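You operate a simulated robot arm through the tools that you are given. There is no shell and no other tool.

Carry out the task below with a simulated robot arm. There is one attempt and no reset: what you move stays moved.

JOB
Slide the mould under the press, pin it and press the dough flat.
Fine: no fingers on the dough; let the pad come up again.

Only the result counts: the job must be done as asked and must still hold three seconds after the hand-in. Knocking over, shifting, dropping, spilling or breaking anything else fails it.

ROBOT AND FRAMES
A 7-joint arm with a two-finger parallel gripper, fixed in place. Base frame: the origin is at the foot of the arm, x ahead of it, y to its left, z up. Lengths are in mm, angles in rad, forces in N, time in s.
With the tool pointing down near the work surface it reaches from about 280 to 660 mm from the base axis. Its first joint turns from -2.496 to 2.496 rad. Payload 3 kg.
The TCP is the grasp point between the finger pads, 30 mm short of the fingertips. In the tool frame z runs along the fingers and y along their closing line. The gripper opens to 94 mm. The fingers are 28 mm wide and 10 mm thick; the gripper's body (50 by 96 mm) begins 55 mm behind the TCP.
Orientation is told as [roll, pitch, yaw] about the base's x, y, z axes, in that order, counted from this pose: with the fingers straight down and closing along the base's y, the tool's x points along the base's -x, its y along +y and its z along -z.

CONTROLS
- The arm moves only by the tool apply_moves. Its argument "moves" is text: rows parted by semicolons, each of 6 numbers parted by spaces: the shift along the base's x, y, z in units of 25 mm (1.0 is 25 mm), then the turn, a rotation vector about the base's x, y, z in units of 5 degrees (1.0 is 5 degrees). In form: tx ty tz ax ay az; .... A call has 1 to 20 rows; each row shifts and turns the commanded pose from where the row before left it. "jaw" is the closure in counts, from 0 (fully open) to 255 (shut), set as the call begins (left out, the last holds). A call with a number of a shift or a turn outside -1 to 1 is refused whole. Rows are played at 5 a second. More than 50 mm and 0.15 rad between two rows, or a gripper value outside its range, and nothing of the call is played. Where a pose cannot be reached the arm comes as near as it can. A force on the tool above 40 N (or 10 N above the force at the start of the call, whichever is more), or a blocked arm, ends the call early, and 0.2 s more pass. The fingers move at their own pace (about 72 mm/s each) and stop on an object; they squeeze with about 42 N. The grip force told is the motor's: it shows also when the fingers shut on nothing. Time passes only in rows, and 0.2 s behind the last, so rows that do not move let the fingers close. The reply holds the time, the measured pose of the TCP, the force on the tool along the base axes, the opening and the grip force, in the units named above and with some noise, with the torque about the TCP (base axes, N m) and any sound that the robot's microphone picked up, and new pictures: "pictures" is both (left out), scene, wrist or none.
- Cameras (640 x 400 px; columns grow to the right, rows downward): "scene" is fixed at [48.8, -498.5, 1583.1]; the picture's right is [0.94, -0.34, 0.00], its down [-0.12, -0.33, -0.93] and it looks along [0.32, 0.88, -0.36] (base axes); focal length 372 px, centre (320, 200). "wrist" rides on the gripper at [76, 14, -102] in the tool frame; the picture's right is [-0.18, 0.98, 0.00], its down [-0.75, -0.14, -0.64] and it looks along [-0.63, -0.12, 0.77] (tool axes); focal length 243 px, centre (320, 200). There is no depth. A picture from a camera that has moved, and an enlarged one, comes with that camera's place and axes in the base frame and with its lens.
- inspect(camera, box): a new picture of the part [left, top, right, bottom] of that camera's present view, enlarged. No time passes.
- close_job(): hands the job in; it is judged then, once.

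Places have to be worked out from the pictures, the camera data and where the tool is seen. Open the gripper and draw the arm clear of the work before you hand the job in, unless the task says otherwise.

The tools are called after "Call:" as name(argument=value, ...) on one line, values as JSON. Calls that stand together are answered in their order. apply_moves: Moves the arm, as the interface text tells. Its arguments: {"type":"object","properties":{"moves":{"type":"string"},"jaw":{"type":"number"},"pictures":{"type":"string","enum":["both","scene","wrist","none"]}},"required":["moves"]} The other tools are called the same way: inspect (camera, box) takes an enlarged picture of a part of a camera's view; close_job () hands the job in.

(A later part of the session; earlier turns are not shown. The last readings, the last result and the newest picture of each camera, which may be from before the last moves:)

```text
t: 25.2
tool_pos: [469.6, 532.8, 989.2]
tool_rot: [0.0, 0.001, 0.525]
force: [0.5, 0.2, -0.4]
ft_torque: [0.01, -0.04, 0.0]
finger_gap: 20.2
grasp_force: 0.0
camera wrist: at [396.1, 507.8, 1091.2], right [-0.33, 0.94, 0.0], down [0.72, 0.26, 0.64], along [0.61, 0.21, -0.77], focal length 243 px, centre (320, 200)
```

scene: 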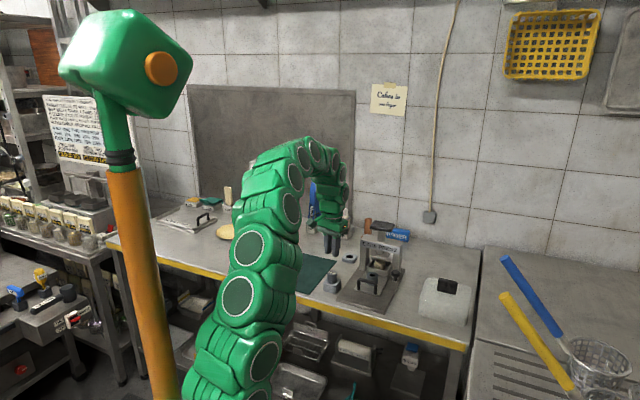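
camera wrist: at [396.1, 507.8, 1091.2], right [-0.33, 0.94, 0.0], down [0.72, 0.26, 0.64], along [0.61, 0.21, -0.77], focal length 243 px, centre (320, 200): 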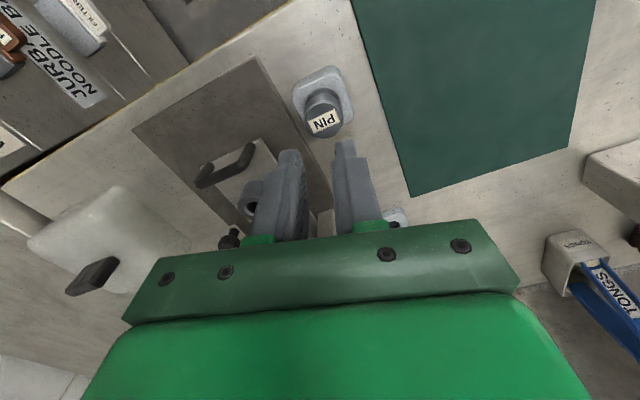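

The slide now sits under the press. I enlarge the views to check the mould position and the pin location.

Call:
inspect(camera="scene", box=[340, 230, 420, 310])

Call:
inspect(camera="wrist", box=[270, 50, 390, 150])

Call:
inspect(camera="scene", box=[310, 255, 350, 305])

```text
5.00 times, centred on (380, 270) of scene
camera zoom: at [48.8, -498.5, 1583.1], right [0.94, -0.34, 0.0], down [-0.12, -0.33, -0.93], along [0.32, 0.88, -0.36], focal length 1860 px, centre (20, -150)
```

zoom: 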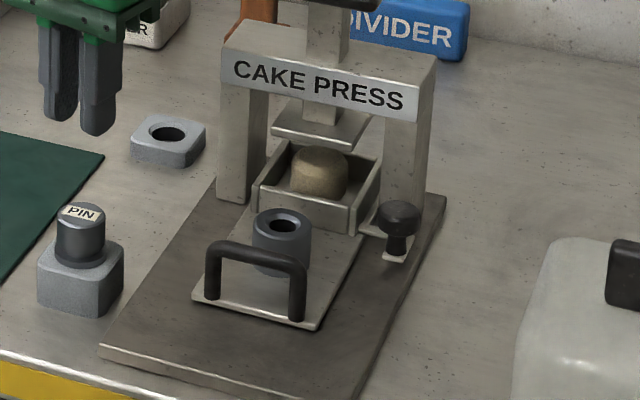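

```text
4.00 times, centred on (330, 100) of wrist
camera zoom: at [396.1, 507.8, 1091.2], right [-0.33, 0.94, 0.0], down [0.72, 0.26, 0.64], along [0.61, 0.21, -0.77], focal length 970 px, centre (280, 600)
```

zoom: 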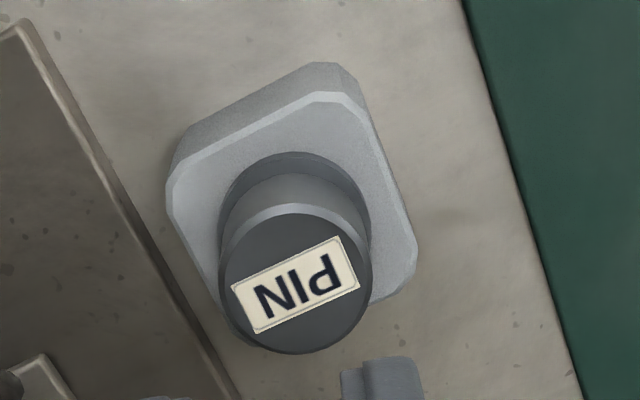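

```text
8.00 times, centred on (330, 280) of scene
camera zoom: at [48.8, -498.5, 1583.1], right [0.94, -0.34, 0.0], down [-0.12, -0.33, -0.93], along [0.32, 0.88, -0.36], focal length 2976 px, centre (240, -440)
```

zoom: 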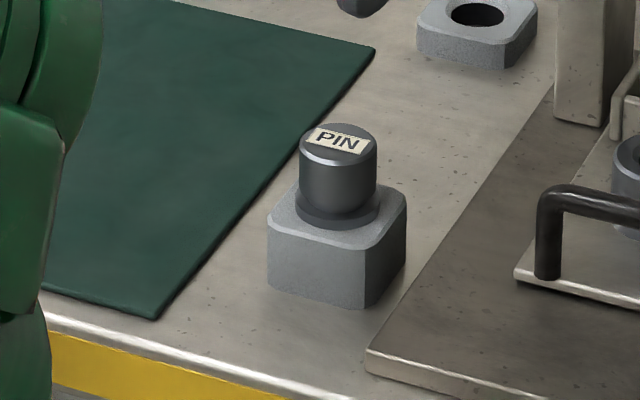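

The mould sits under the pad and the knob is short of the post. The pin top is at about (470.5,536,892), some 3 mm left of my tool axis. I finish the yaw to 45°, open to 60 mm, centre and lower to hover.

Call:
apply_moves(moves="0.01 0.04 0 0 0 1;0.01 0.04 0 0 0 1;0.01 0.04 0 0 0 1;0 0 -0.5 0 0 0;0 0 -0.5 0 0 0;0 0 -0.4 0 0 0", jaw=92, pictures="wrist")

Call:
inspect(camera="wrist", box=[230, 60, 430, 240])

Call:
inspect(camera="scene", box=[300, 225, 380, 305])

```text
t: 26.6
tool_pos: [468.6, 536.2, 951.2]
tool_rot: [0.0, 0.002, 0.788]
force: [0.2, 0.5, 0.7]
ft_torque: [0.01, 0.0, 0.02]
finger_gap: 60.1
grasp_force: 0.1
camera wrist: at [404.6, 494.0, 1055.1], right [-0.57, 0.82, 0.0], down [0.63, 0.43, 0.64], along [0.53, 0.36, -0.77], focal length 243 px, centre (320, 200)
```

wrist: 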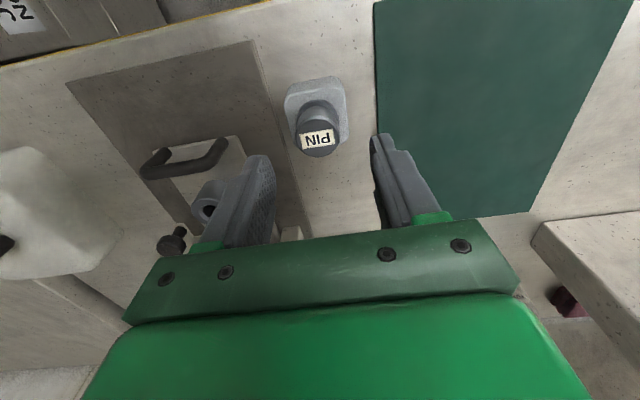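

```text
2.22 times, centred on (330, 150) of wrist
camera zoom: at [404.6, 494.0, 1055.1], right [-0.57, 0.82, 0.0], down [0.63, 0.43, 0.64], along [0.53, 0.36, -0.77], focal length 539 px, centre (298, 311)
```

zoom: 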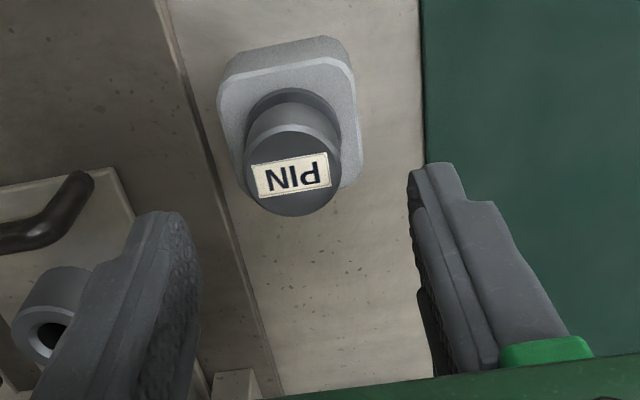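

```text
5.00 times, centred on (340, 265) of scene
camera zoom: at [48.8, -498.5, 1583.1], right [0.94, -0.34, 0.0], down [-0.12, -0.33, -0.93], along [0.32, 0.88, -0.36], focal length 1860 px, centre (220, -125)
```

zoom: 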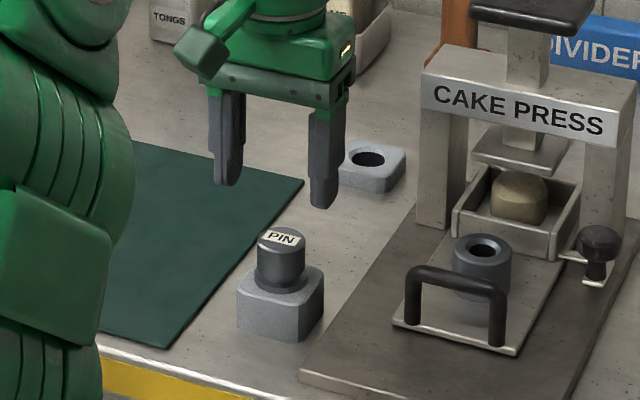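

The tool axis is on the pin to within about 2 mm. I descend to straddle its head, with the tips about 5 mm above the holder.

Call:
apply_moves(moves="0.04 -0.06 -0.5 0 0 0;0 0 -0.6 0 0 0;0 0 -0.6 0 0 0;0 0 -0.4 0 0 0;0 0 0 0 0 0", pictures="wrist")

Call:
inspect(camera="scene", box=[310, 255, 350, 305])

```text
t: 27.8
tool_pos: [469.8, 535.3, 900.7]
tool_rot: [0.0, -0.002, 0.785]
force: [0.3, 0.4, -0.7]
ft_torque: [-0.01, -0.01, -0.02]
finger_gap: 60.2
grasp_force: 0.2
camera wrist: at [405.9, 492.2, 1004.2], right [-0.57, 0.82, 0.0], down [0.63, 0.43, 0.64], along [0.53, 0.36, -0.77], focal length 243 px, centre (320, 200)
```

wrist: 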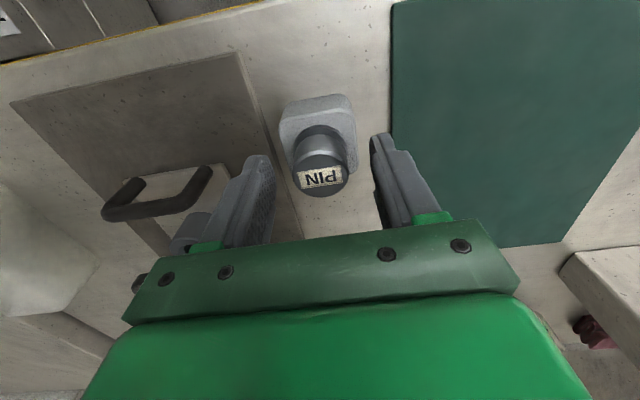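

```text
8.00 times, centred on (330, 280) of scene
camera zoom: at [48.8, -498.5, 1583.1], right [0.94, -0.34, 0.0], down [-0.12, -0.33, -0.93], along [0.32, 0.88, -0.36], focal length 2976 px, centre (240, -440)
```

zoom: 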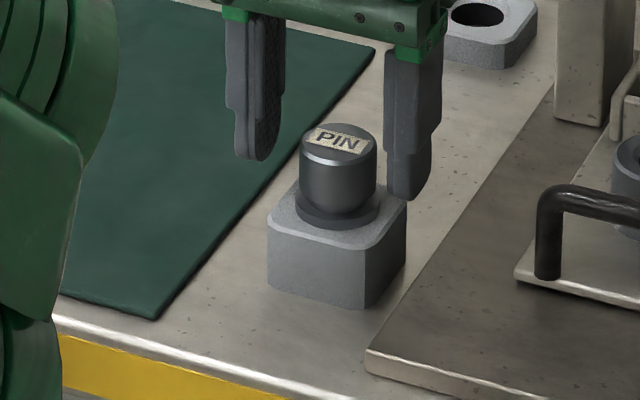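

The fingers straddle the pin head. I lower 3 mm more and close.

Call:
apply_moves(moves="0 0 -0.12 0 0 0;0 0 0 0 0 0", pictures="none")

Call:
apply_moves(moves="0 0 0 0 0 0;0 0 0 0 0 0;0 0 0 0 0 0;0 0 0 0 0 0", jaw=255, pictures="wrist")

Call:
inspect(camera="scene", box=[310, 255, 350, 305])

```text
t: 28.4
tool_pos: [469.5, 533.0, 897.6]
tool_rot: [0.0, -0.001, 0.786]
force: [-0.3, 0.1, 0.3]
ft_torque: [0.02, -0.01, 0.0]
finger_gap: 60.1
grasp_force: 0.1
```

```text
t: 29.4
tool_pos: [468.7, 534.3, 898.9]
tool_rot: [0.001, 0.002, 0.786]
force: [-0.1, 0.9, 0.7]
ft_torque: [0.04, 0.08, -0.02]
finger_gap: 32.2
grasp_force: 42.1
camera wrist: at [405.9, 491.9, 1001.0], right [-0.57, 0.82, 0.0], down [0.63, 0.43, 0.64], along [0.53, 0.36, -0.77], focal length 243 px, centre (320, 200)
```

wrist: 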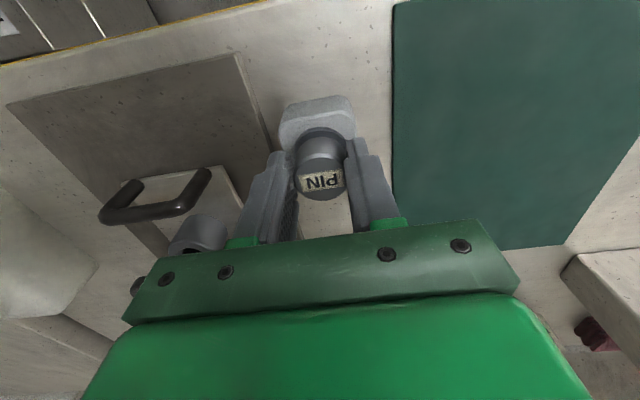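

```text
8.00 times, centred on (330, 280) of scene
camera zoom: at [48.8, -498.5, 1583.1], right [0.94, -0.34, 0.0], down [-0.12, -0.33, -0.93], along [0.32, 0.88, -0.36], focal length 2976 px, centre (240, -440)
```

zoom: 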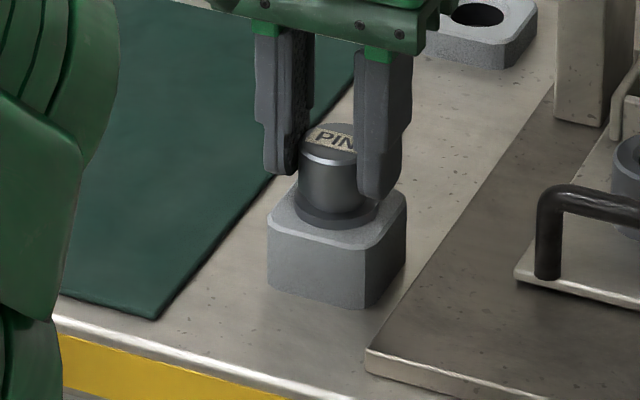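

The pin is gripped at 32 mm with 42 N and no side load. I lift 30 mm straight up and look.

Call:
apply_moves(moves="0 0 0.3 0 0 0;0 0 0.4 0 0 0;0 0 0.5 0 0 0;0 0 0 0 0 0", pictures="wrist")

Call:
inspect(camera="scene", box=[310, 245, 350, 305])

```text
t: 30.4
tool_pos: [469.3, 531.5, 927.4]
tool_rot: [0.002, 0.001, 0.786]
force: [0.4, 0.2, -1.2]
ft_torque: [0.0, -0.02, -0.02]
finger_gap: 32.3
grasp_force: 42.2
camera wrist: at [405.6, 489.6, 1030.4], right [-0.57, 0.82, 0.0], down [0.63, 0.43, 0.64], along [0.53, 0.36, -0.77], focal length 243 px, centre (320, 200)
```

wrist: 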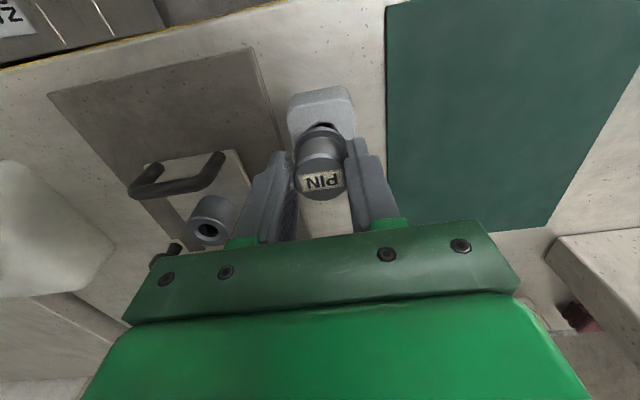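

```text
6.67 times, centred on (330, 275) of scene
camera zoom: at [48.8, -498.5, 1583.1], right [0.94, -0.34, 0.0], down [-0.12, -0.33, -0.93], along [0.32, 0.88, -0.36], focal length 2480 px, centre (253, -300)
```

zoom: 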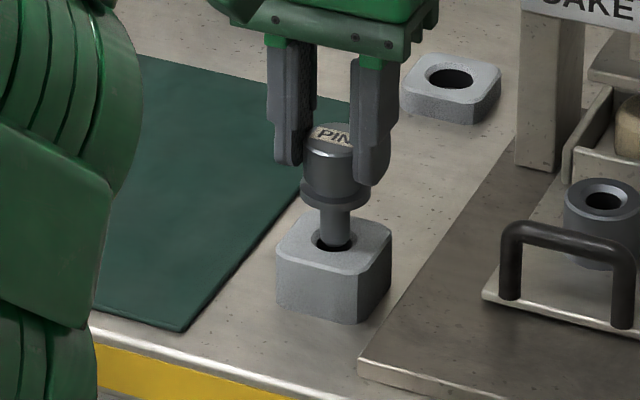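

The pin comes out cleanly: a head with a collar and a thinner stem. I lift 65 mm further and look at the stem length.

Call:
apply_moves(moves="0 0 0.65 0 0 0;0 0 0.65 0 0 0;0 0 0.65 0 0 0;0 0 0.65 0 0 0;0 0 0 0 0 0", pictures="wrist")

Call:
inspect(camera="scene", box=[310, 225, 360, 305])

Call:
inspect(camera="wrist", box=[160, 100, 400, 250])

```text
t: 31.6
tool_pos: [469.8, 534.5, 993.0]
tool_rot: [-0.002, -0.001, 0.785]
force: [0.5, 0.5, -1.2]
ft_torque: [0.01, 0.01, 0.0]
finger_gap: 32.7
grasp_force: 41.9
camera wrist: at [406.0, 491.1, 1095.1], right [-0.57, 0.82, 0.0], down [0.63, 0.43, 0.64], along [0.53, 0.36, -0.77], focal length 243 px, centre (320, 200)
```

wrist: 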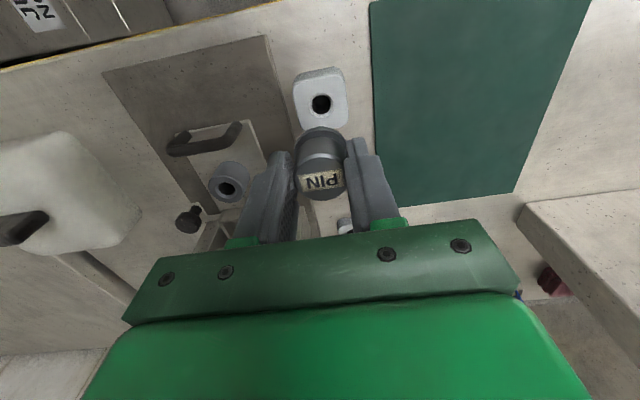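

```text
5.00 times, centred on (335, 265) of scene
camera zoom: at [48.8, -498.5, 1583.1], right [0.94, -0.34, 0.0], down [-0.12, -0.33, -0.93], along [0.32, 0.88, -0.36], focal length 1860 px, centre (245, -125)
```

zoom: 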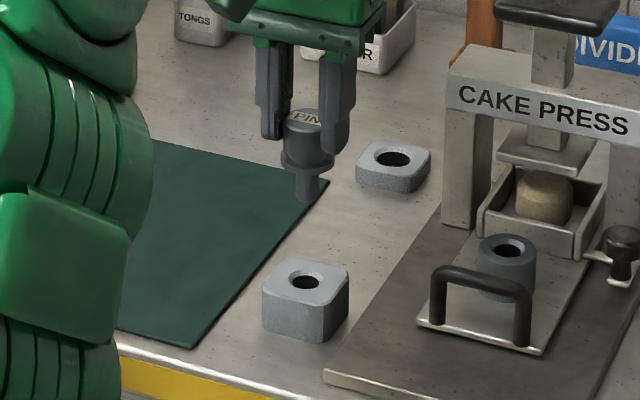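

```text
2.67 times, centred on (280, 175) of wrist
camera zoom: at [406.0, 491.1, 1095.1], right [-0.57, 0.82, 0.0], down [0.63, 0.43, 0.64], along [0.53, 0.36, -0.77], focal length 647 px, centre (427, 267)
```

zoom: 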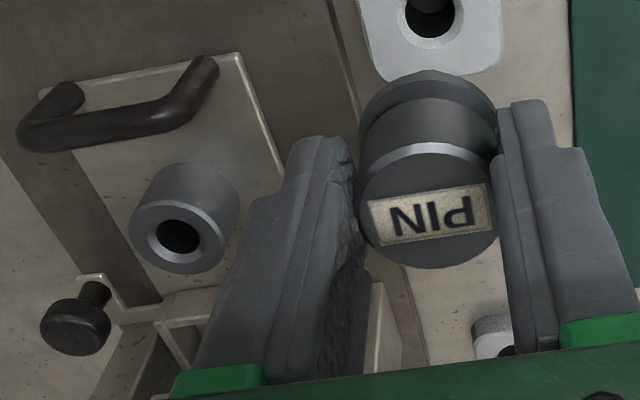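

The pin is clear of the holder. I zoom on it to measure the stem.

Call:
inspect(camera="scene", box=[320, 240, 350, 275])

Call:
inspect(camera="scene", box=[365, 255, 405, 305])

Call:
inspect(camera="wrist", box=[180, 150, 260, 220])

```text
11.43 times, centred on (335, 258) of scene
camera zoom: at [48.8, -498.5, 1583.1], right [0.94, -0.34, 0.0], down [-0.12, -0.33, -0.93], along [0.32, 0.88, -0.36], focal length 4251 px, centre (149, -457)
```

zoom: 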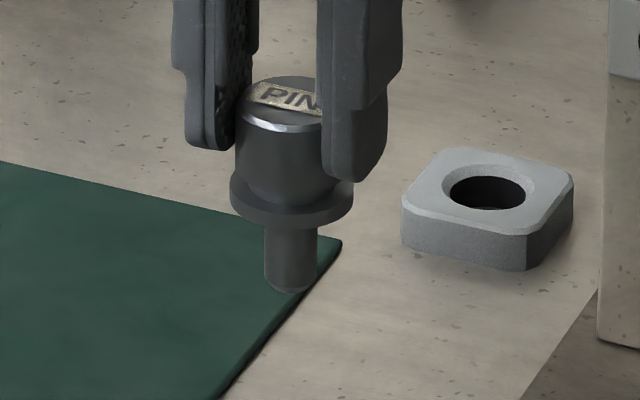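

```text
8.00 times, centred on (385, 280) of scene
camera zoom: at [48.8, -498.5, 1583.1], right [0.94, -0.34, 0.0], down [-0.12, -0.33, -0.93], along [0.32, 0.88, -0.36], focal length 2976 px, centre (-200, -440)
```

zoom: 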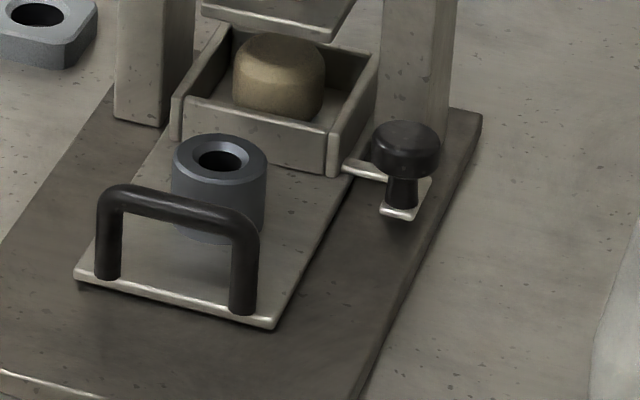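

```text
5.71 times, centred on (220, 185) of wrist
camera zoom: at [406.0, 491.1, 1095.1], right [-0.57, 0.82, 0.0], down [0.63, 0.43, 0.64], along [0.53, 0.36, -0.77], focal length 1386 px, centre (891, 286)
```

zoom: 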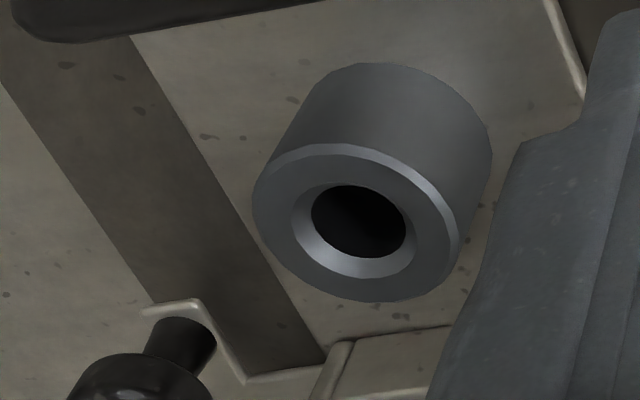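

The pin measures about 64 mm overall with a 15 mm stem roughly 30 mm long; the boss hole is about 19 mm with a wide chamfer, now near (605,495,875). I carry the pin over to hover above the boss.

Call:
apply_moves(moves="0.676 -0.195 0.1 0 0 0;0.676 -0.195 0 0 0 0;0.676 -0.195 0 0 0 0;0.676 -0.195 0 0 0 0;0.676 -0.195 0 0 0 0;0.676 -0.195 0 0 0 0;0.676 -0.195 0 0 0 0;0.676 -0.195 0 0 0 0;0 0 0 0 0 0", pictures="both")

Call:
inspect(camera="wrist", box=[220, 50, 420, 230])

Call:
inspect(camera="scene", box=[350, 215, 410, 305])

```text
t: 33.6
tool_pos: [603.1, 495.2, 995.0]
tool_rot: [0.001, -0.001, 0.785]
force: [0.4, -0.7, -1.7]
ft_torque: [0.03, 0.01, 0.01]
finger_gap: 32.6
grasp_force: 42.4
camera wrist: at [540.1, 452.2, 1098.6], right [-0.57, 0.82, 0.0], down [0.63, 0.43, 0.64], along [0.53, 0.36, -0.77], focal length 243 px, centre (320, 200)
```

scene: 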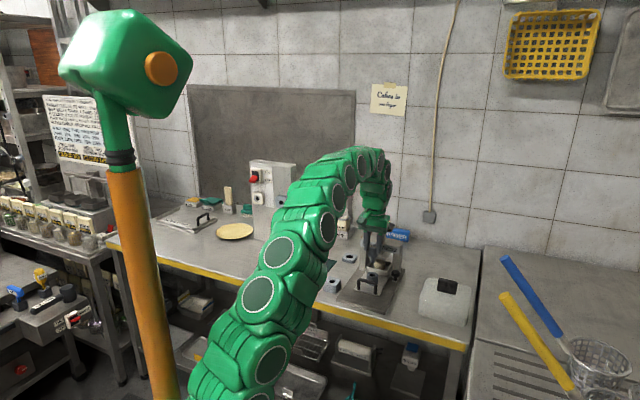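
wrist: 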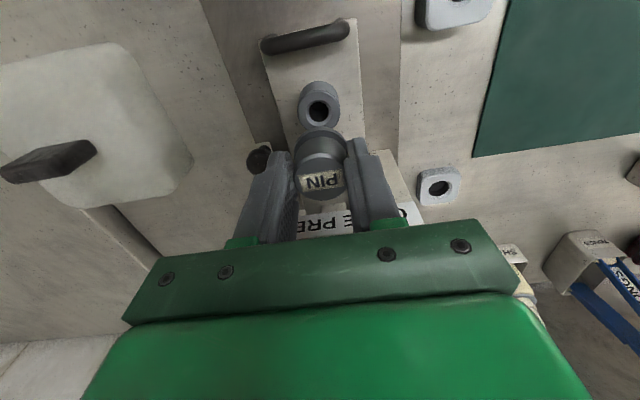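

```text
2.22 times, centred on (320, 140) of wrist
camera zoom: at [540.1, 452.2, 1098.6], right [-0.57, 0.82, 0.0], down [0.63, 0.43, 0.64], along [0.53, 0.36, -0.77], focal length 539 px, centre (320, 333)
```

zoom: 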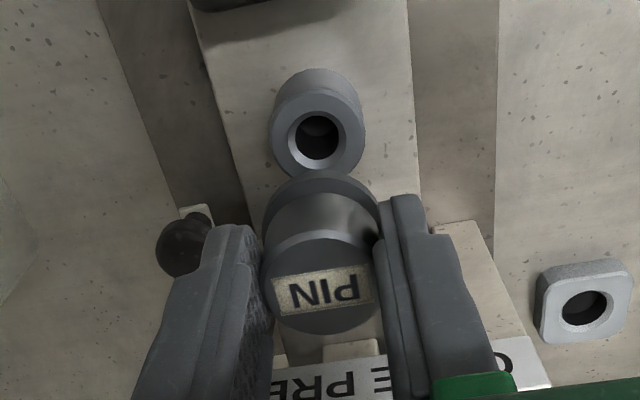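

```text
4.44 times, centred on (380, 260) of scene
camera zoom: at [48.8, -498.5, 1583.1], right [0.94, -0.34, 0.0], down [-0.12, -0.33, -0.93], along [0.32, 0.88, -0.36], focal length 1653 px, centre (53, -67)
```

zoom: 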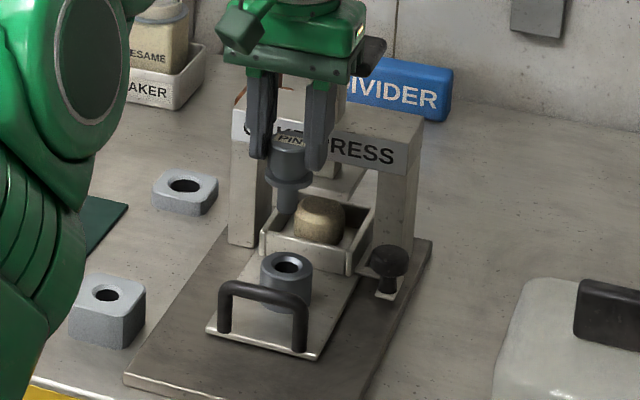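

The arm reaches here. The wrist view puts the hole about 3 mm further out than the tool axis, and the scene view agrees. I shift (+3.2,+2.2) mm and lower the stem to about 15 mm above the boss, then check again.

Call:
apply_moves(moves="0.13 0.09 -0.2 0 0 0;0 0 -0.4 0 0 0;0 0 -0.4 0 0 0;0 0 -0.4 0 0 0;0 0 0 0 0 0", pictures="wrist")

Call:
inspect(camera="wrist", box=[250, 60, 390, 220])

Call:
inspect(camera="scene", box=[355, 240, 395, 290])

```text
t: 34.8
tool_pos: [608.3, 496.0, 959.1]
tool_rot: [0.0, 0.001, 0.785]
force: [-0.5, 0.8, -0.9]
ft_torque: [0.02, -0.03, -0.01]
finger_gap: 32.3
grasp_force: 42.0
camera wrist: at [544.8, 453.3, 1062.9], right [-0.57, 0.82, 0.0], down [0.63, 0.43, 0.64], along [0.53, 0.36, -0.77], focal length 243 px, centre (320, 200)
```

wrist: 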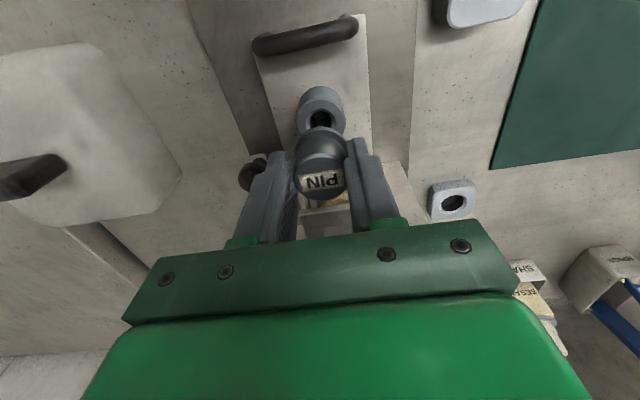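

```text
2.50 times, centred on (320, 140) of wrist
camera zoom: at [544.8, 453.3, 1062.9], right [-0.57, 0.82, 0.0], down [0.63, 0.43, 0.64], along [0.53, 0.36, -0.77], focal length 606 px, centre (320, 350)
```

zoom: 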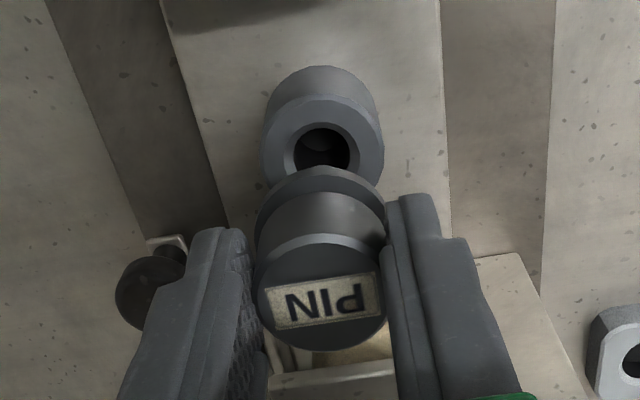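

```text
8.00 times, centred on (375, 265) of scene
camera zoom: at [48.8, -498.5, 1583.1], right [0.94, -0.34, 0.0], down [-0.12, -0.33, -0.93], along [0.32, 0.88, -0.36], focal length 2976 px, centre (-120, -320)
```

zoom: 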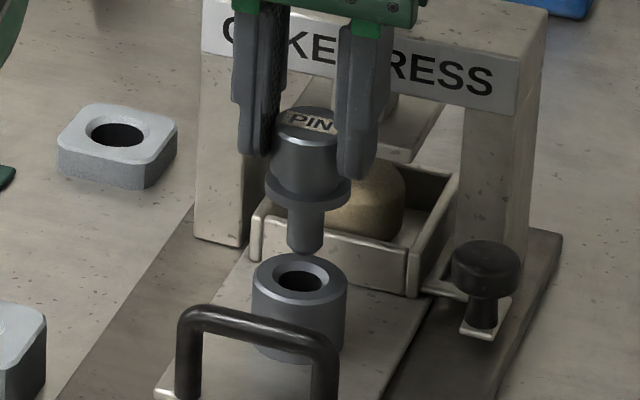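

The stem is about 13 mm above the boss. I zoom in more tightly to compare the stem tip with the hole and check the pin's tilt.

Call:
inspect(camera="scene", box=[363, 248, 387, 284])

Call:
inspect(camera="wrist", box=[285, 80, 355, 150])

Call:
inspect(camera="wrist", box=[285, 130, 355, 210])

```text
11.11 times, centred on (375, 266) of scene
camera zoom: at [48.8, -498.5, 1583.1], right [0.94, -0.34, 0.0], down [-0.12, -0.33, -0.93], along [0.32, 0.88, -0.36], focal length 4133 px, centre (-291, -533)
```

zoom: 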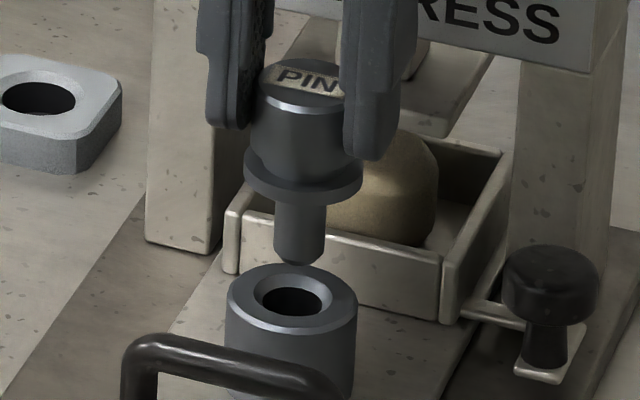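

```text
5.71 times, centred on (320, 115) of wrist
camera zoom: at [544.8, 453.3, 1062.9], right [-0.57, 0.82, 0.0], down [0.63, 0.43, 0.64], along [0.53, 0.36, -0.77], focal length 1386 px, centre (320, 686)
```

zoom: 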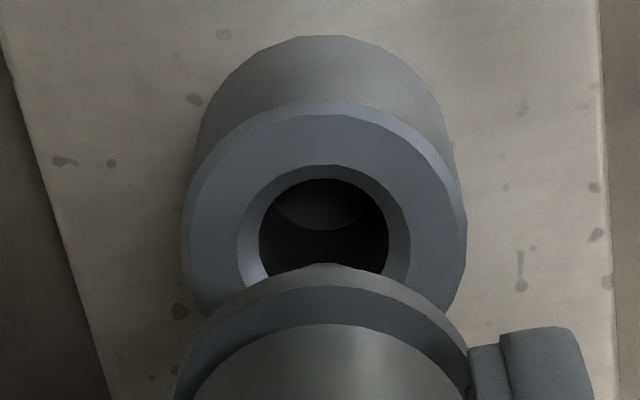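

```text
5.00 times, centred on (320, 170) of wrist
camera zoom: at [544.8, 453.3, 1062.9], right [-0.57, 0.82, 0.0], down [0.63, 0.43, 0.64], along [0.53, 0.36, -0.77], focal length 1213 px, centre (320, 350)
```

zoom: 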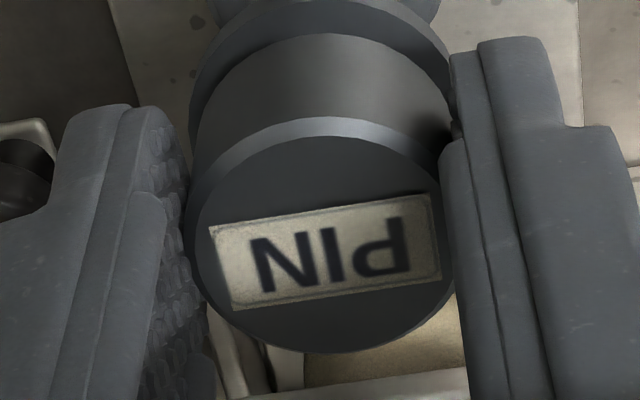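

The pin is tilted about 3–4° with its tip outward, and the tip sits about 3 mm outward of the hole centre. Turning the tool 3° about the sideways axis corrects both; I do that and re-check.

Call:
apply_moves(moves="0 0 0 -0.21 0.21 0;0 0 0 -0.21 0.21 0;0 0 0 0 0 0", pictures="none")

Call:
inspect(camera="scene", box=[363, 248, 387, 284])

Call:
inspect(camera="wrist", box=[270, 70, 370, 220])

```text
t: 35.6
tool_pos: [608.9, 497.2, 959.5]
tool_rot: [-0.001, 0.052, 0.786]
force: [-0.4, -0.5, -0.8]
ft_torque: [-0.01, 0.0, -0.01]
finger_gap: 32.3
grasp_force: 42.2
```

```text
11.11 times, centred on (375, 266) of scene
camera zoom: at [48.8, -498.5, 1583.1], right [0.94, -0.34, 0.0], down [-0.12, -0.33, -0.93], along [0.32, 0.88, -0.36], focal length 4133 px, centre (-291, -533)
```

zoom: 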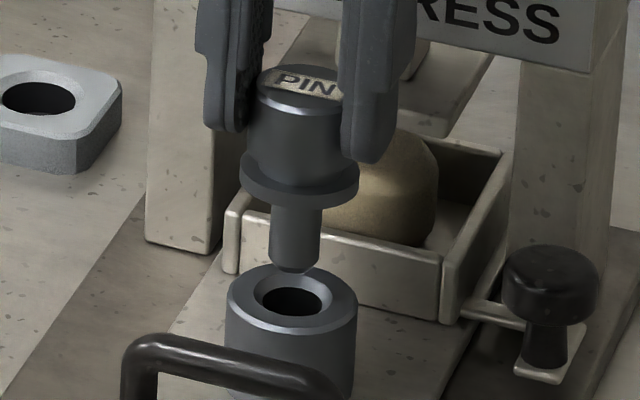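

```text
2.67 times, centred on (320, 145) of wrist
camera zoom: at [548.5, 457.8, 1065.9], right [-0.57, 0.82, -0.01], down [0.66, 0.46, 0.6], along [0.5, 0.33, -0.8], focal length 647 px, centre (320, 347)
```

zoom: 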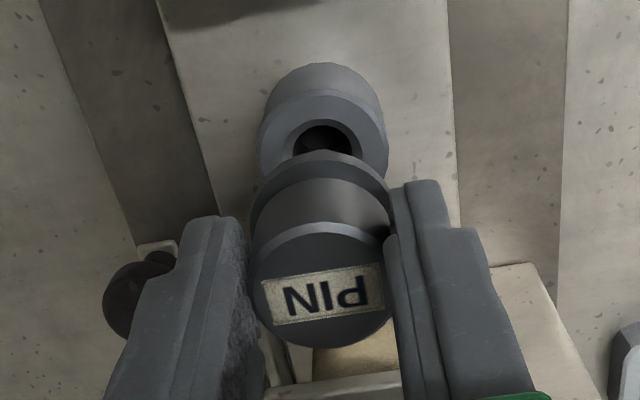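

The pin is now vertical and about 1 mm short of the hole axis, well within the chamfer. I nudge 1 mm outward and lower 22 mm so the stem enters the hole, watching the force.

Call:
apply_moves(moves="0.028 0.028 -0.2 0 0 0;0 0 -0.2 0 0 0;0 0 -0.2 0 0 0;0 0 -0.15 0 0 0;0 0 -0.13 0 0 0;0 0 0 0 0 0", pictures="none")

Call:
inspect(camera="scene", box=[363, 248, 387, 284])

Call:
inspect(camera="wrist", box=[270, 70, 370, 220])

```text
t: 37.0
tool_pos: [607.8, 496.5, 938.1]
tool_rot: [0.001, 0.052, 0.786]
force: [0.7, -0.6, -0.5]
ft_torque: [-0.02, 0.01, 0.03]
finger_gap: 32.6
grasp_force: 42.2
```

```text
11.11 times, centred on (375, 266) of scene
camera zoom: at [48.8, -498.5, 1583.1], right [0.94, -0.34, 0.0], down [-0.12, -0.33, -0.93], along [0.32, 0.88, -0.36], focal length 4133 px, centre (-291, -533)
```

zoom: 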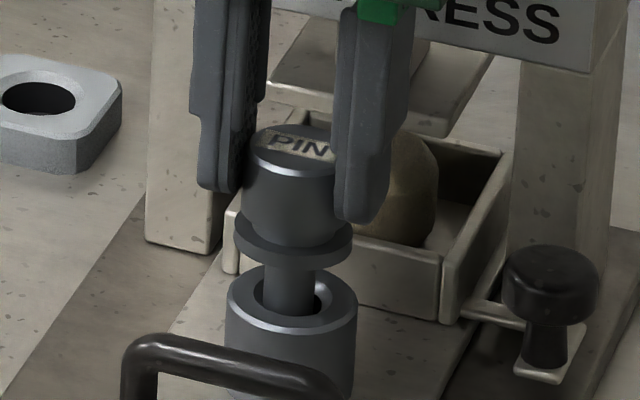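

```text
2.67 times, centred on (320, 145) of wrist
camera zoom: at [547.4, 457.6, 1044.7], right [-0.57, 0.82, -0.01], down [0.66, 0.46, 0.6], along [0.5, 0.33, -0.8], focal length 647 px, centre (320, 347)
```

zoom: 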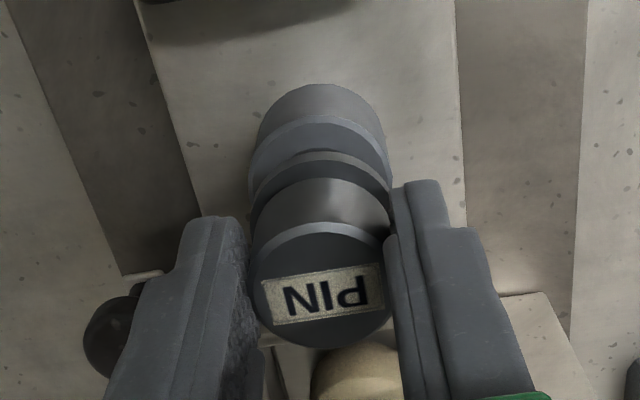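

The stem is inside the hole with no force. I lower another 14 mm and check.

Call:
apply_moves(moves="0 0 -0.14 0 0 0;0 0 -0.14 0 0 0;0 0 -0.14 0 0 0;0 0 -0.14 0 0 0;0 0 0 0 0 0", pictures="none")

Call:
inspect(camera="scene", box=[363, 248, 387, 284])

```text
t: 38.2
tool_pos: [608.2, 496.2, 922.7]
tool_rot: [0.001, 0.051, 0.784]
force: [-0.6, 0.8, -1.2]
ft_torque: [0.01, -0.01, -0.02]
finger_gap: 32.5
grasp_force: 41.4
```

```text
11.11 times, centred on (375, 266) of scene
camera zoom: at [48.8, -498.5, 1583.1], right [0.94, -0.34, 0.0], down [-0.12, -0.33, -0.93], along [0.32, 0.88, -0.36], focal length 4133 px, centre (-291, -533)
```

zoom: 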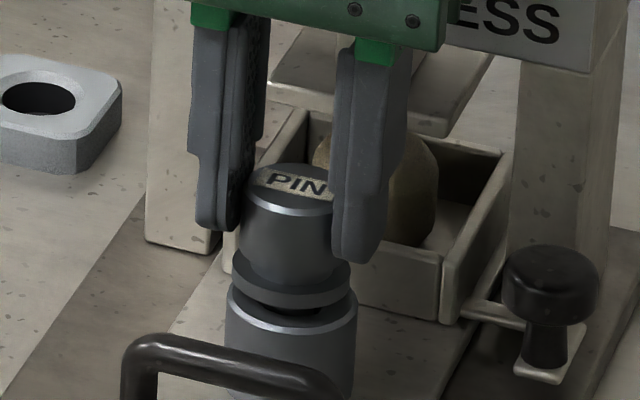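

The collar is about 6 mm above the boss with no resistance. I lower in small steps until I feel contact.

Call:
apply_moves(moves="0 0 -0.08 0 0 0;0 0 -0.08 0 0 0;0 0 -0.05 0 0 0;0 0 0 0 0 0", pictures="none")

Call:
inspect(camera="scene", box=[363, 248, 387, 284])

```text
t: 39.2
tool_pos: [607.9, 497.5, 918.5]
tool_rot: [0.001, 0.049, 0.786]
force: [1.7, -2.6, 18.0]
ft_torque: [0.13, -0.37, -0.07]
finger_gap: 32.7
grasp_force: 42.2
```

```text
11.11 times, centred on (375, 266) of scene
camera zoom: at [48.8, -498.5, 1583.1], right [0.94, -0.34, 0.0], down [-0.12, -0.33, -0.93], along [0.32, 0.88, -0.36], focal length 4133 px, centre (-291, -533)
```

zoom: 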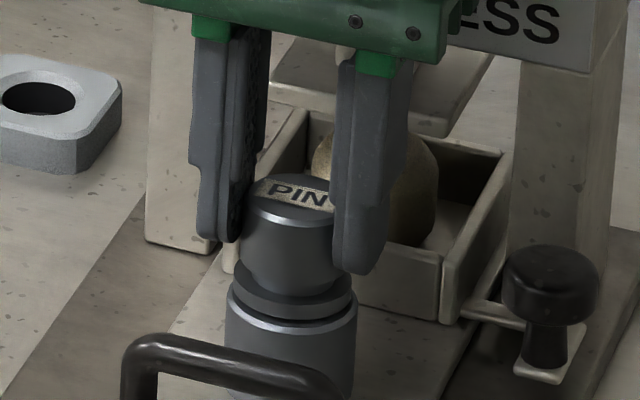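

Contact at 18 N, with the torque showing the collar touching on its outward rim: the pin leans about 3° now, leaving a small gap on the near side. The stem is well inside the hole, so I open the fingers and let it settle upright.

Call:
apply_moves(moves="0 0 0.03 0 0 0;0 0 0 0 0 0", pictures="none")

Call:
apply_moves(moves="0 0 0 0 0 0;0 0 0 0 0 0;0 0 0 0 0 0", jaw=125, pictures="wrist")

Call:
inspect(camera="scene", box=[363, 248, 387, 284])

Call:
inspect(camera="wrist", box=[270, 70, 370, 220])

```text
t: 39.8
tool_pos: [608.2, 498.2, 918.6]
tool_rot: [0.001, 0.052, 0.789]
force: [2.3, -1.9, 6.2]
ft_torque: [-0.01, -0.27, -0.05]
finger_gap: 32.5
grasp_force: 41.7
```

```text
t: 40.6
tool_pos: [607.5, 497.5, 920.2]
tool_rot: [0.001, 0.054, 0.786]
force: [-0.1, -0.1, -0.7]
ft_torque: [-0.01, 0.0, 0.0]
finger_gap: 48.1
grasp_force: 0.1
camera wrist: at [548.1, 458.6, 1026.2], right [-0.57, 0.82, -0.01], down [0.66, 0.46, 0.6], along [0.5, 0.33, -0.8], focal length 243 px, centre (320, 200)
```

wrist: 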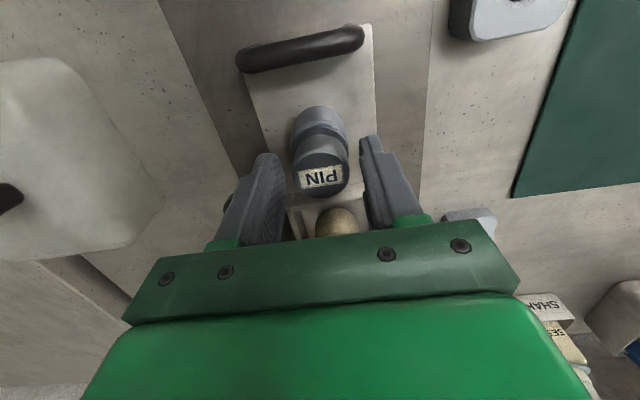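

```text
11.11 times, centred on (375, 266) of scene
camera zoom: at [48.8, -498.5, 1583.1], right [0.94, -0.34, 0.0], down [-0.12, -0.33, -0.93], along [0.32, 0.88, -0.36], focal length 4133 px, centre (-291, -533)
```

zoom: 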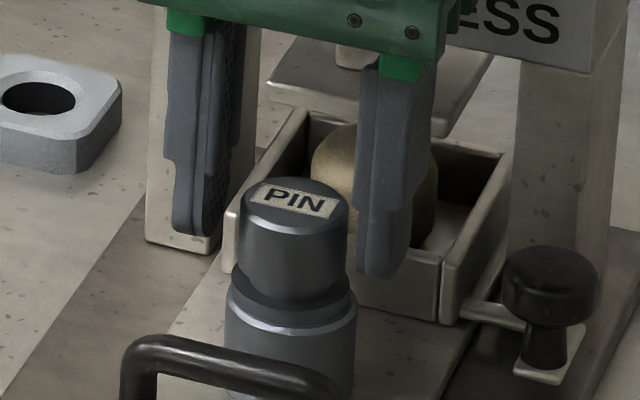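

```text
2.67 times, centred on (320, 145) of wrist
camera zoom: at [548.1, 458.6, 1026.2], right [-0.57, 0.82, -0.01], down [0.66, 0.46, 0.6], along [0.5, 0.33, -0.8], focal length 647 px, centre (320, 347)
```

zoom: 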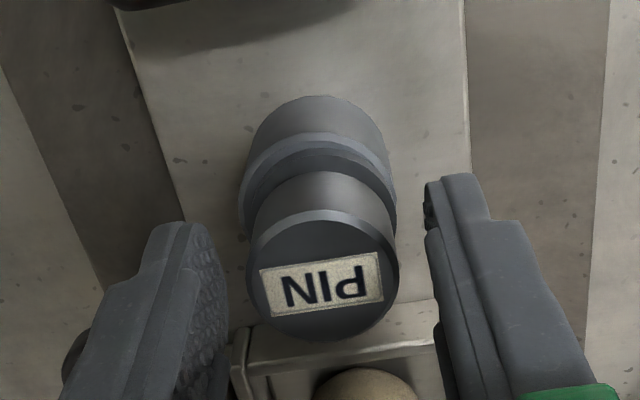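

The pin has settled with its collar flat on the boss and the stem in the hole. I lift straight up well clear, levelling the tool on the way.

Call:
apply_moves(moves="0 0 0.5 0 0 0;0 0 0.8 0 0 0;0 0 0.8 0 0 0;0 0 0.8 0.21 -0.21 0;0 0 0.8 0.21 -0.21 0;0 0 0.8 0 0 0;0 0 0.8 0 0 0;0 0 0.8 0 0 0;0 0 0.6 0 0 0;0 0 0 0 0 0", pictures="both")

Call:
inspect(camera="scene", box=[355, 205, 415, 295])

Call:
inspect(camera="wrist", box=[220, 20, 420, 240])

```text
t: 42.8
tool_pos: [609.3, 497.5, 1084.2]
tool_rot: [0.001, -0.001, 0.787]
force: [-0.1, -0.4, -0.2]
ft_torque: [-0.01, -0.01, -0.03]
finger_gap: 47.6
grasp_force: 0.0
camera wrist: at [545.4, 454.4, 1188.2], right [-0.57, 0.82, 0.0], down [0.63, 0.43, 0.64], along [0.53, 0.36, -0.77], focal length 243 px, centre (320, 200)
```

scene: 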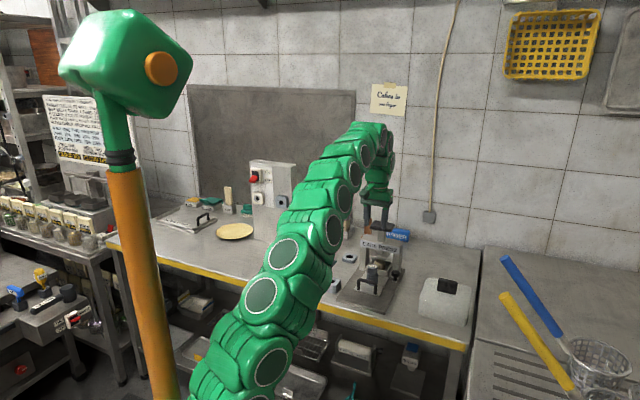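
wrist: 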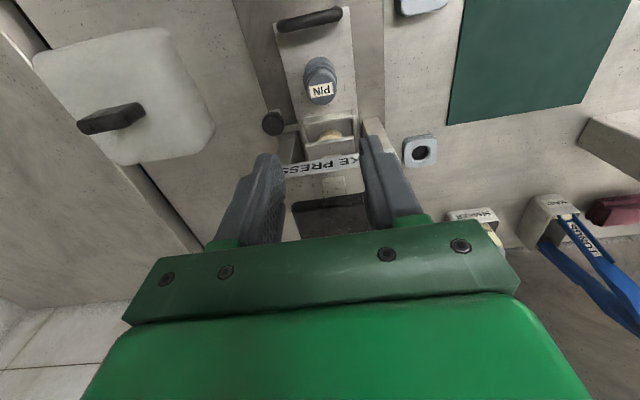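

```text
4.44 times, centred on (385, 250) of scene
camera zoom: at [48.8, -498.5, 1583.1], right [0.94, -0.34, 0.0], down [-0.12, -0.33, -0.93], along [0.32, 0.88, -0.36], focal length 1653 px, centre (31, -22)
```

zoom: 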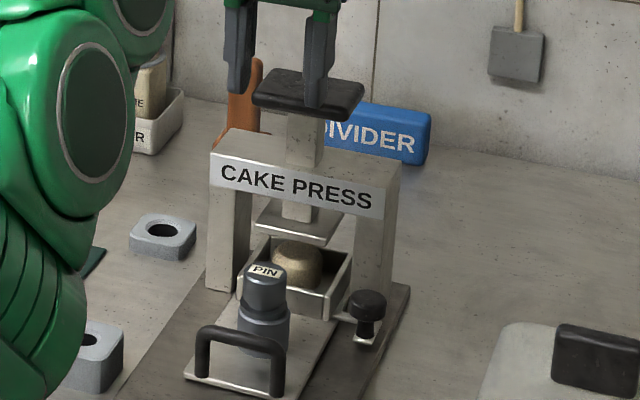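

```text
1.82 times, centred on (320, 130) of wrist
camera zoom: at [545.4, 454.4, 1188.2], right [-0.57, 0.82, 0.0], down [0.63, 0.43, 0.64], along [0.53, 0.36, -0.77], focal length 441 px, centre (320, 327)
```

zoom: 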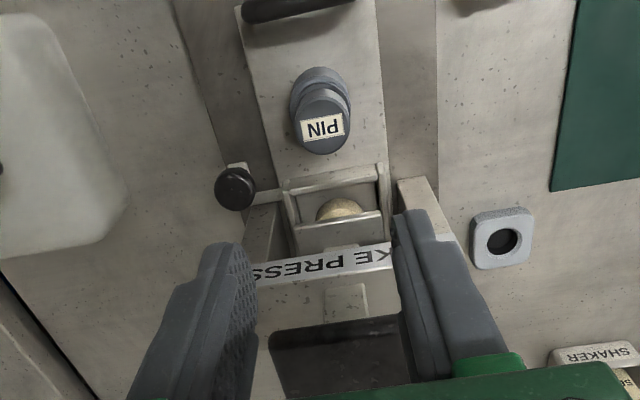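

The pin is seated and upright. Now I close the fingers and move out over the centre of the press's black top, about (670,560), staying 30 mm above it.

Call:
apply_moves(moves="0 0 0 0 0 0;0.49 0.5 0 0 0 0;0.49 0.5 0 0 0 0;0.49 0.5 0 0 0 0;0.49 0.5 0 0 0 0;0.49 0.5 0 0 0 0;0 0 0 0 0 0", jaw=255, pictures="both")

Call:
inspect(camera="scene", box=[355, 185, 425, 275])

Call:
inspect(camera="wrist", box=[220, 80, 420, 240])

```text
t: 44.4
tool_pos: [646.3, 535.0, 1084.5]
tool_rot: [0.001, 0.0, 0.786]
force: [0.6, 0.3, 0.6]
ft_torque: [-0.01, 0.02, 0.02]
finger_gap: 0.0
grasp_force: 33.2
out of reach, approached as far as the arm can: row 5, 6
camera wrist: at [582.1, 492.3, 1187.0], right [-0.57, 0.82, 0.0], down [0.63, 0.43, 0.64], along [0.53, 0.36, -0.77], focal length 243 px, centre (320, 200)
```

scene: 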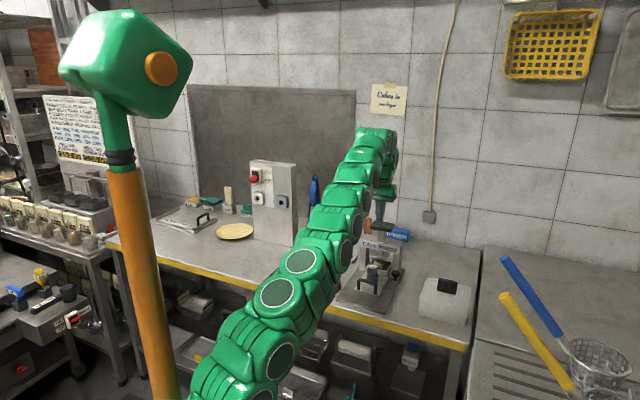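
wrist: 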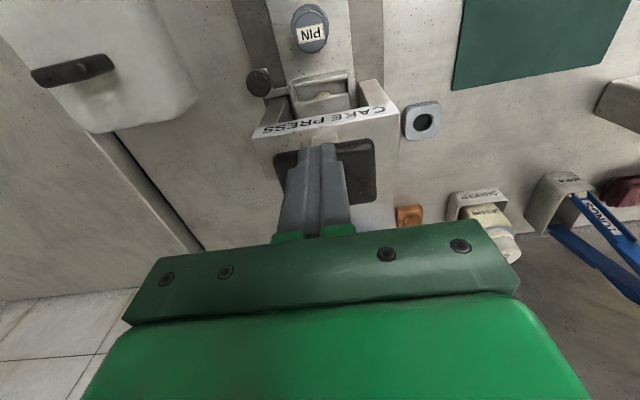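

```text
4.44 times, centred on (390, 230) of scene
camera zoom: at [48.8, -498.5, 1583.1], right [0.94, -0.34, 0.0], down [-0.12, -0.33, -0.93], along [0.32, 0.88, -0.36], focal length 1653 px, centre (9, 67)
```

zoom: 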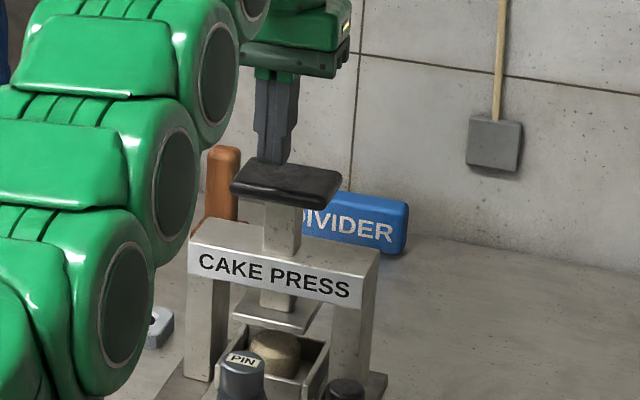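

```text
2.50 times, centred on (320, 160) of wrist
camera zoom: at [582.1, 492.3, 1187.0], right [-0.57, 0.82, 0.0], down [0.63, 0.43, 0.64], along [0.53, 0.36, -0.77], focal length 606 px, centre (320, 300)
```

zoom: 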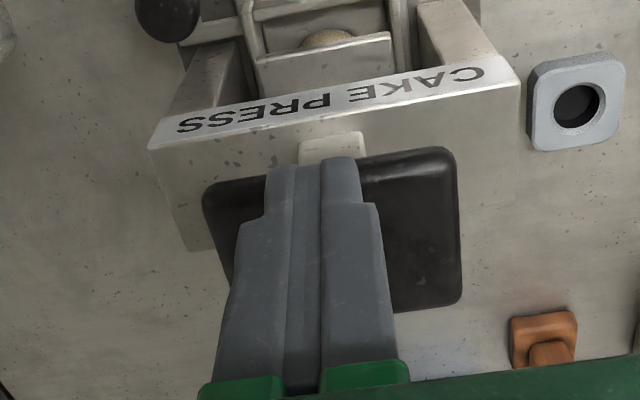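

Straight down, the arm stops about 35 mm short of the press top's centre (≈(669.5,558)). I tilt the tool 20° so the fingers point outward, which gives more reach, staying above the top.

Call:
apply_moves(moves="0 0 0 0.7 -0.7 0;0 0 0 0.7 -0.7 0;0 0 0 0.7 -0.7 0;0 0 0 0.7 -0.7 0;0 0 0 0 0 0", pictures="both")

Call:
inspect(camera="scene", box=[355, 185, 425, 275])

Call:
inspect(camera="wrist", box=[220, 80, 420, 240])

```text
t: 45.6
tool_pos: [644.6, 534.2, 1082.7]
tool_rot: [0.001, -0.345, 0.785]
force: [0.3, 0.4, 0.3]
ft_torque: [0.02, 0.01, 0.01]
finger_gap: 0.0
grasp_force: 33.6
camera wrist: at [559.8, 470.4, 1154.4], right [-0.57, 0.82, 0.06], down [0.45, 0.25, 0.86], along [0.69, 0.52, -0.51], focal length 243 px, centre (320, 200)
```

scene: 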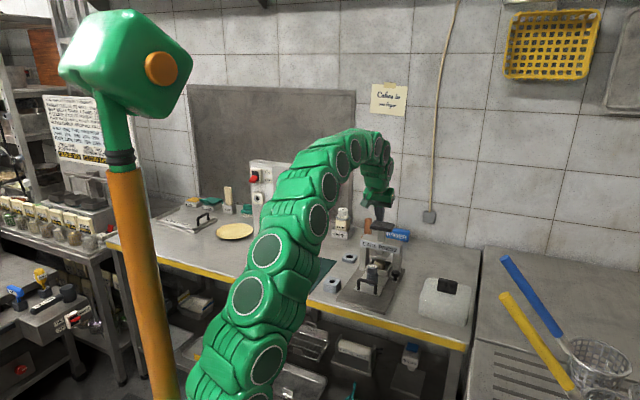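
wrist: 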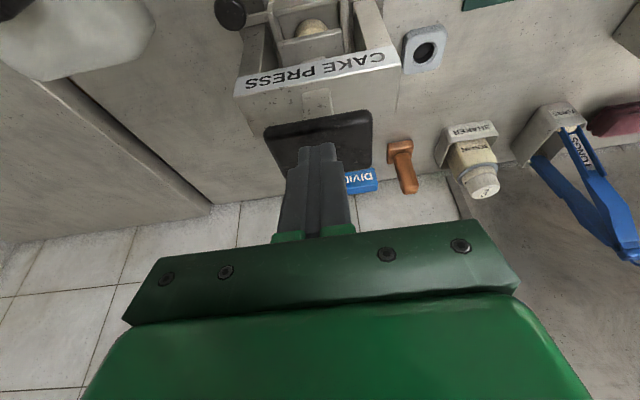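

```text
4.44 times, centred on (390, 230) of scene
camera zoom: at [48.8, -498.5, 1583.1], right [0.94, -0.34, 0.0], down [-0.12, -0.33, -0.93], along [0.32, 0.88, -0.36], focal length 1653 px, centre (9, 67)
```

zoom: 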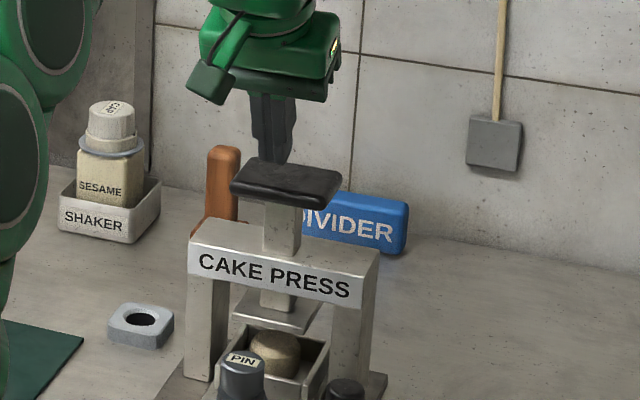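

```text
2.50 times, centred on (320, 160) of wrist
camera zoom: at [559.8, 470.4, 1154.4], right [-0.57, 0.82, 0.06], down [0.45, 0.25, 0.86], along [0.69, 0.52, -0.51], focal length 606 px, centre (320, 300)
```

zoom: 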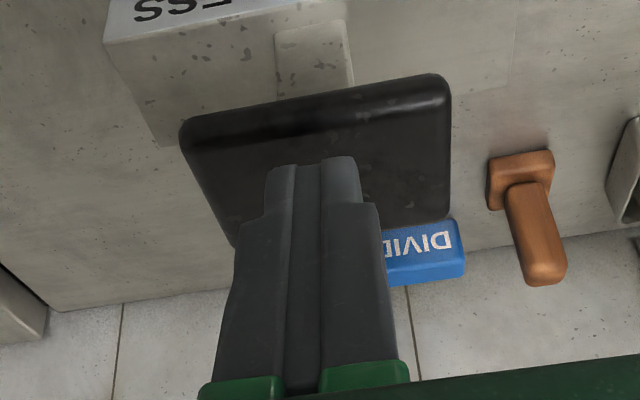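

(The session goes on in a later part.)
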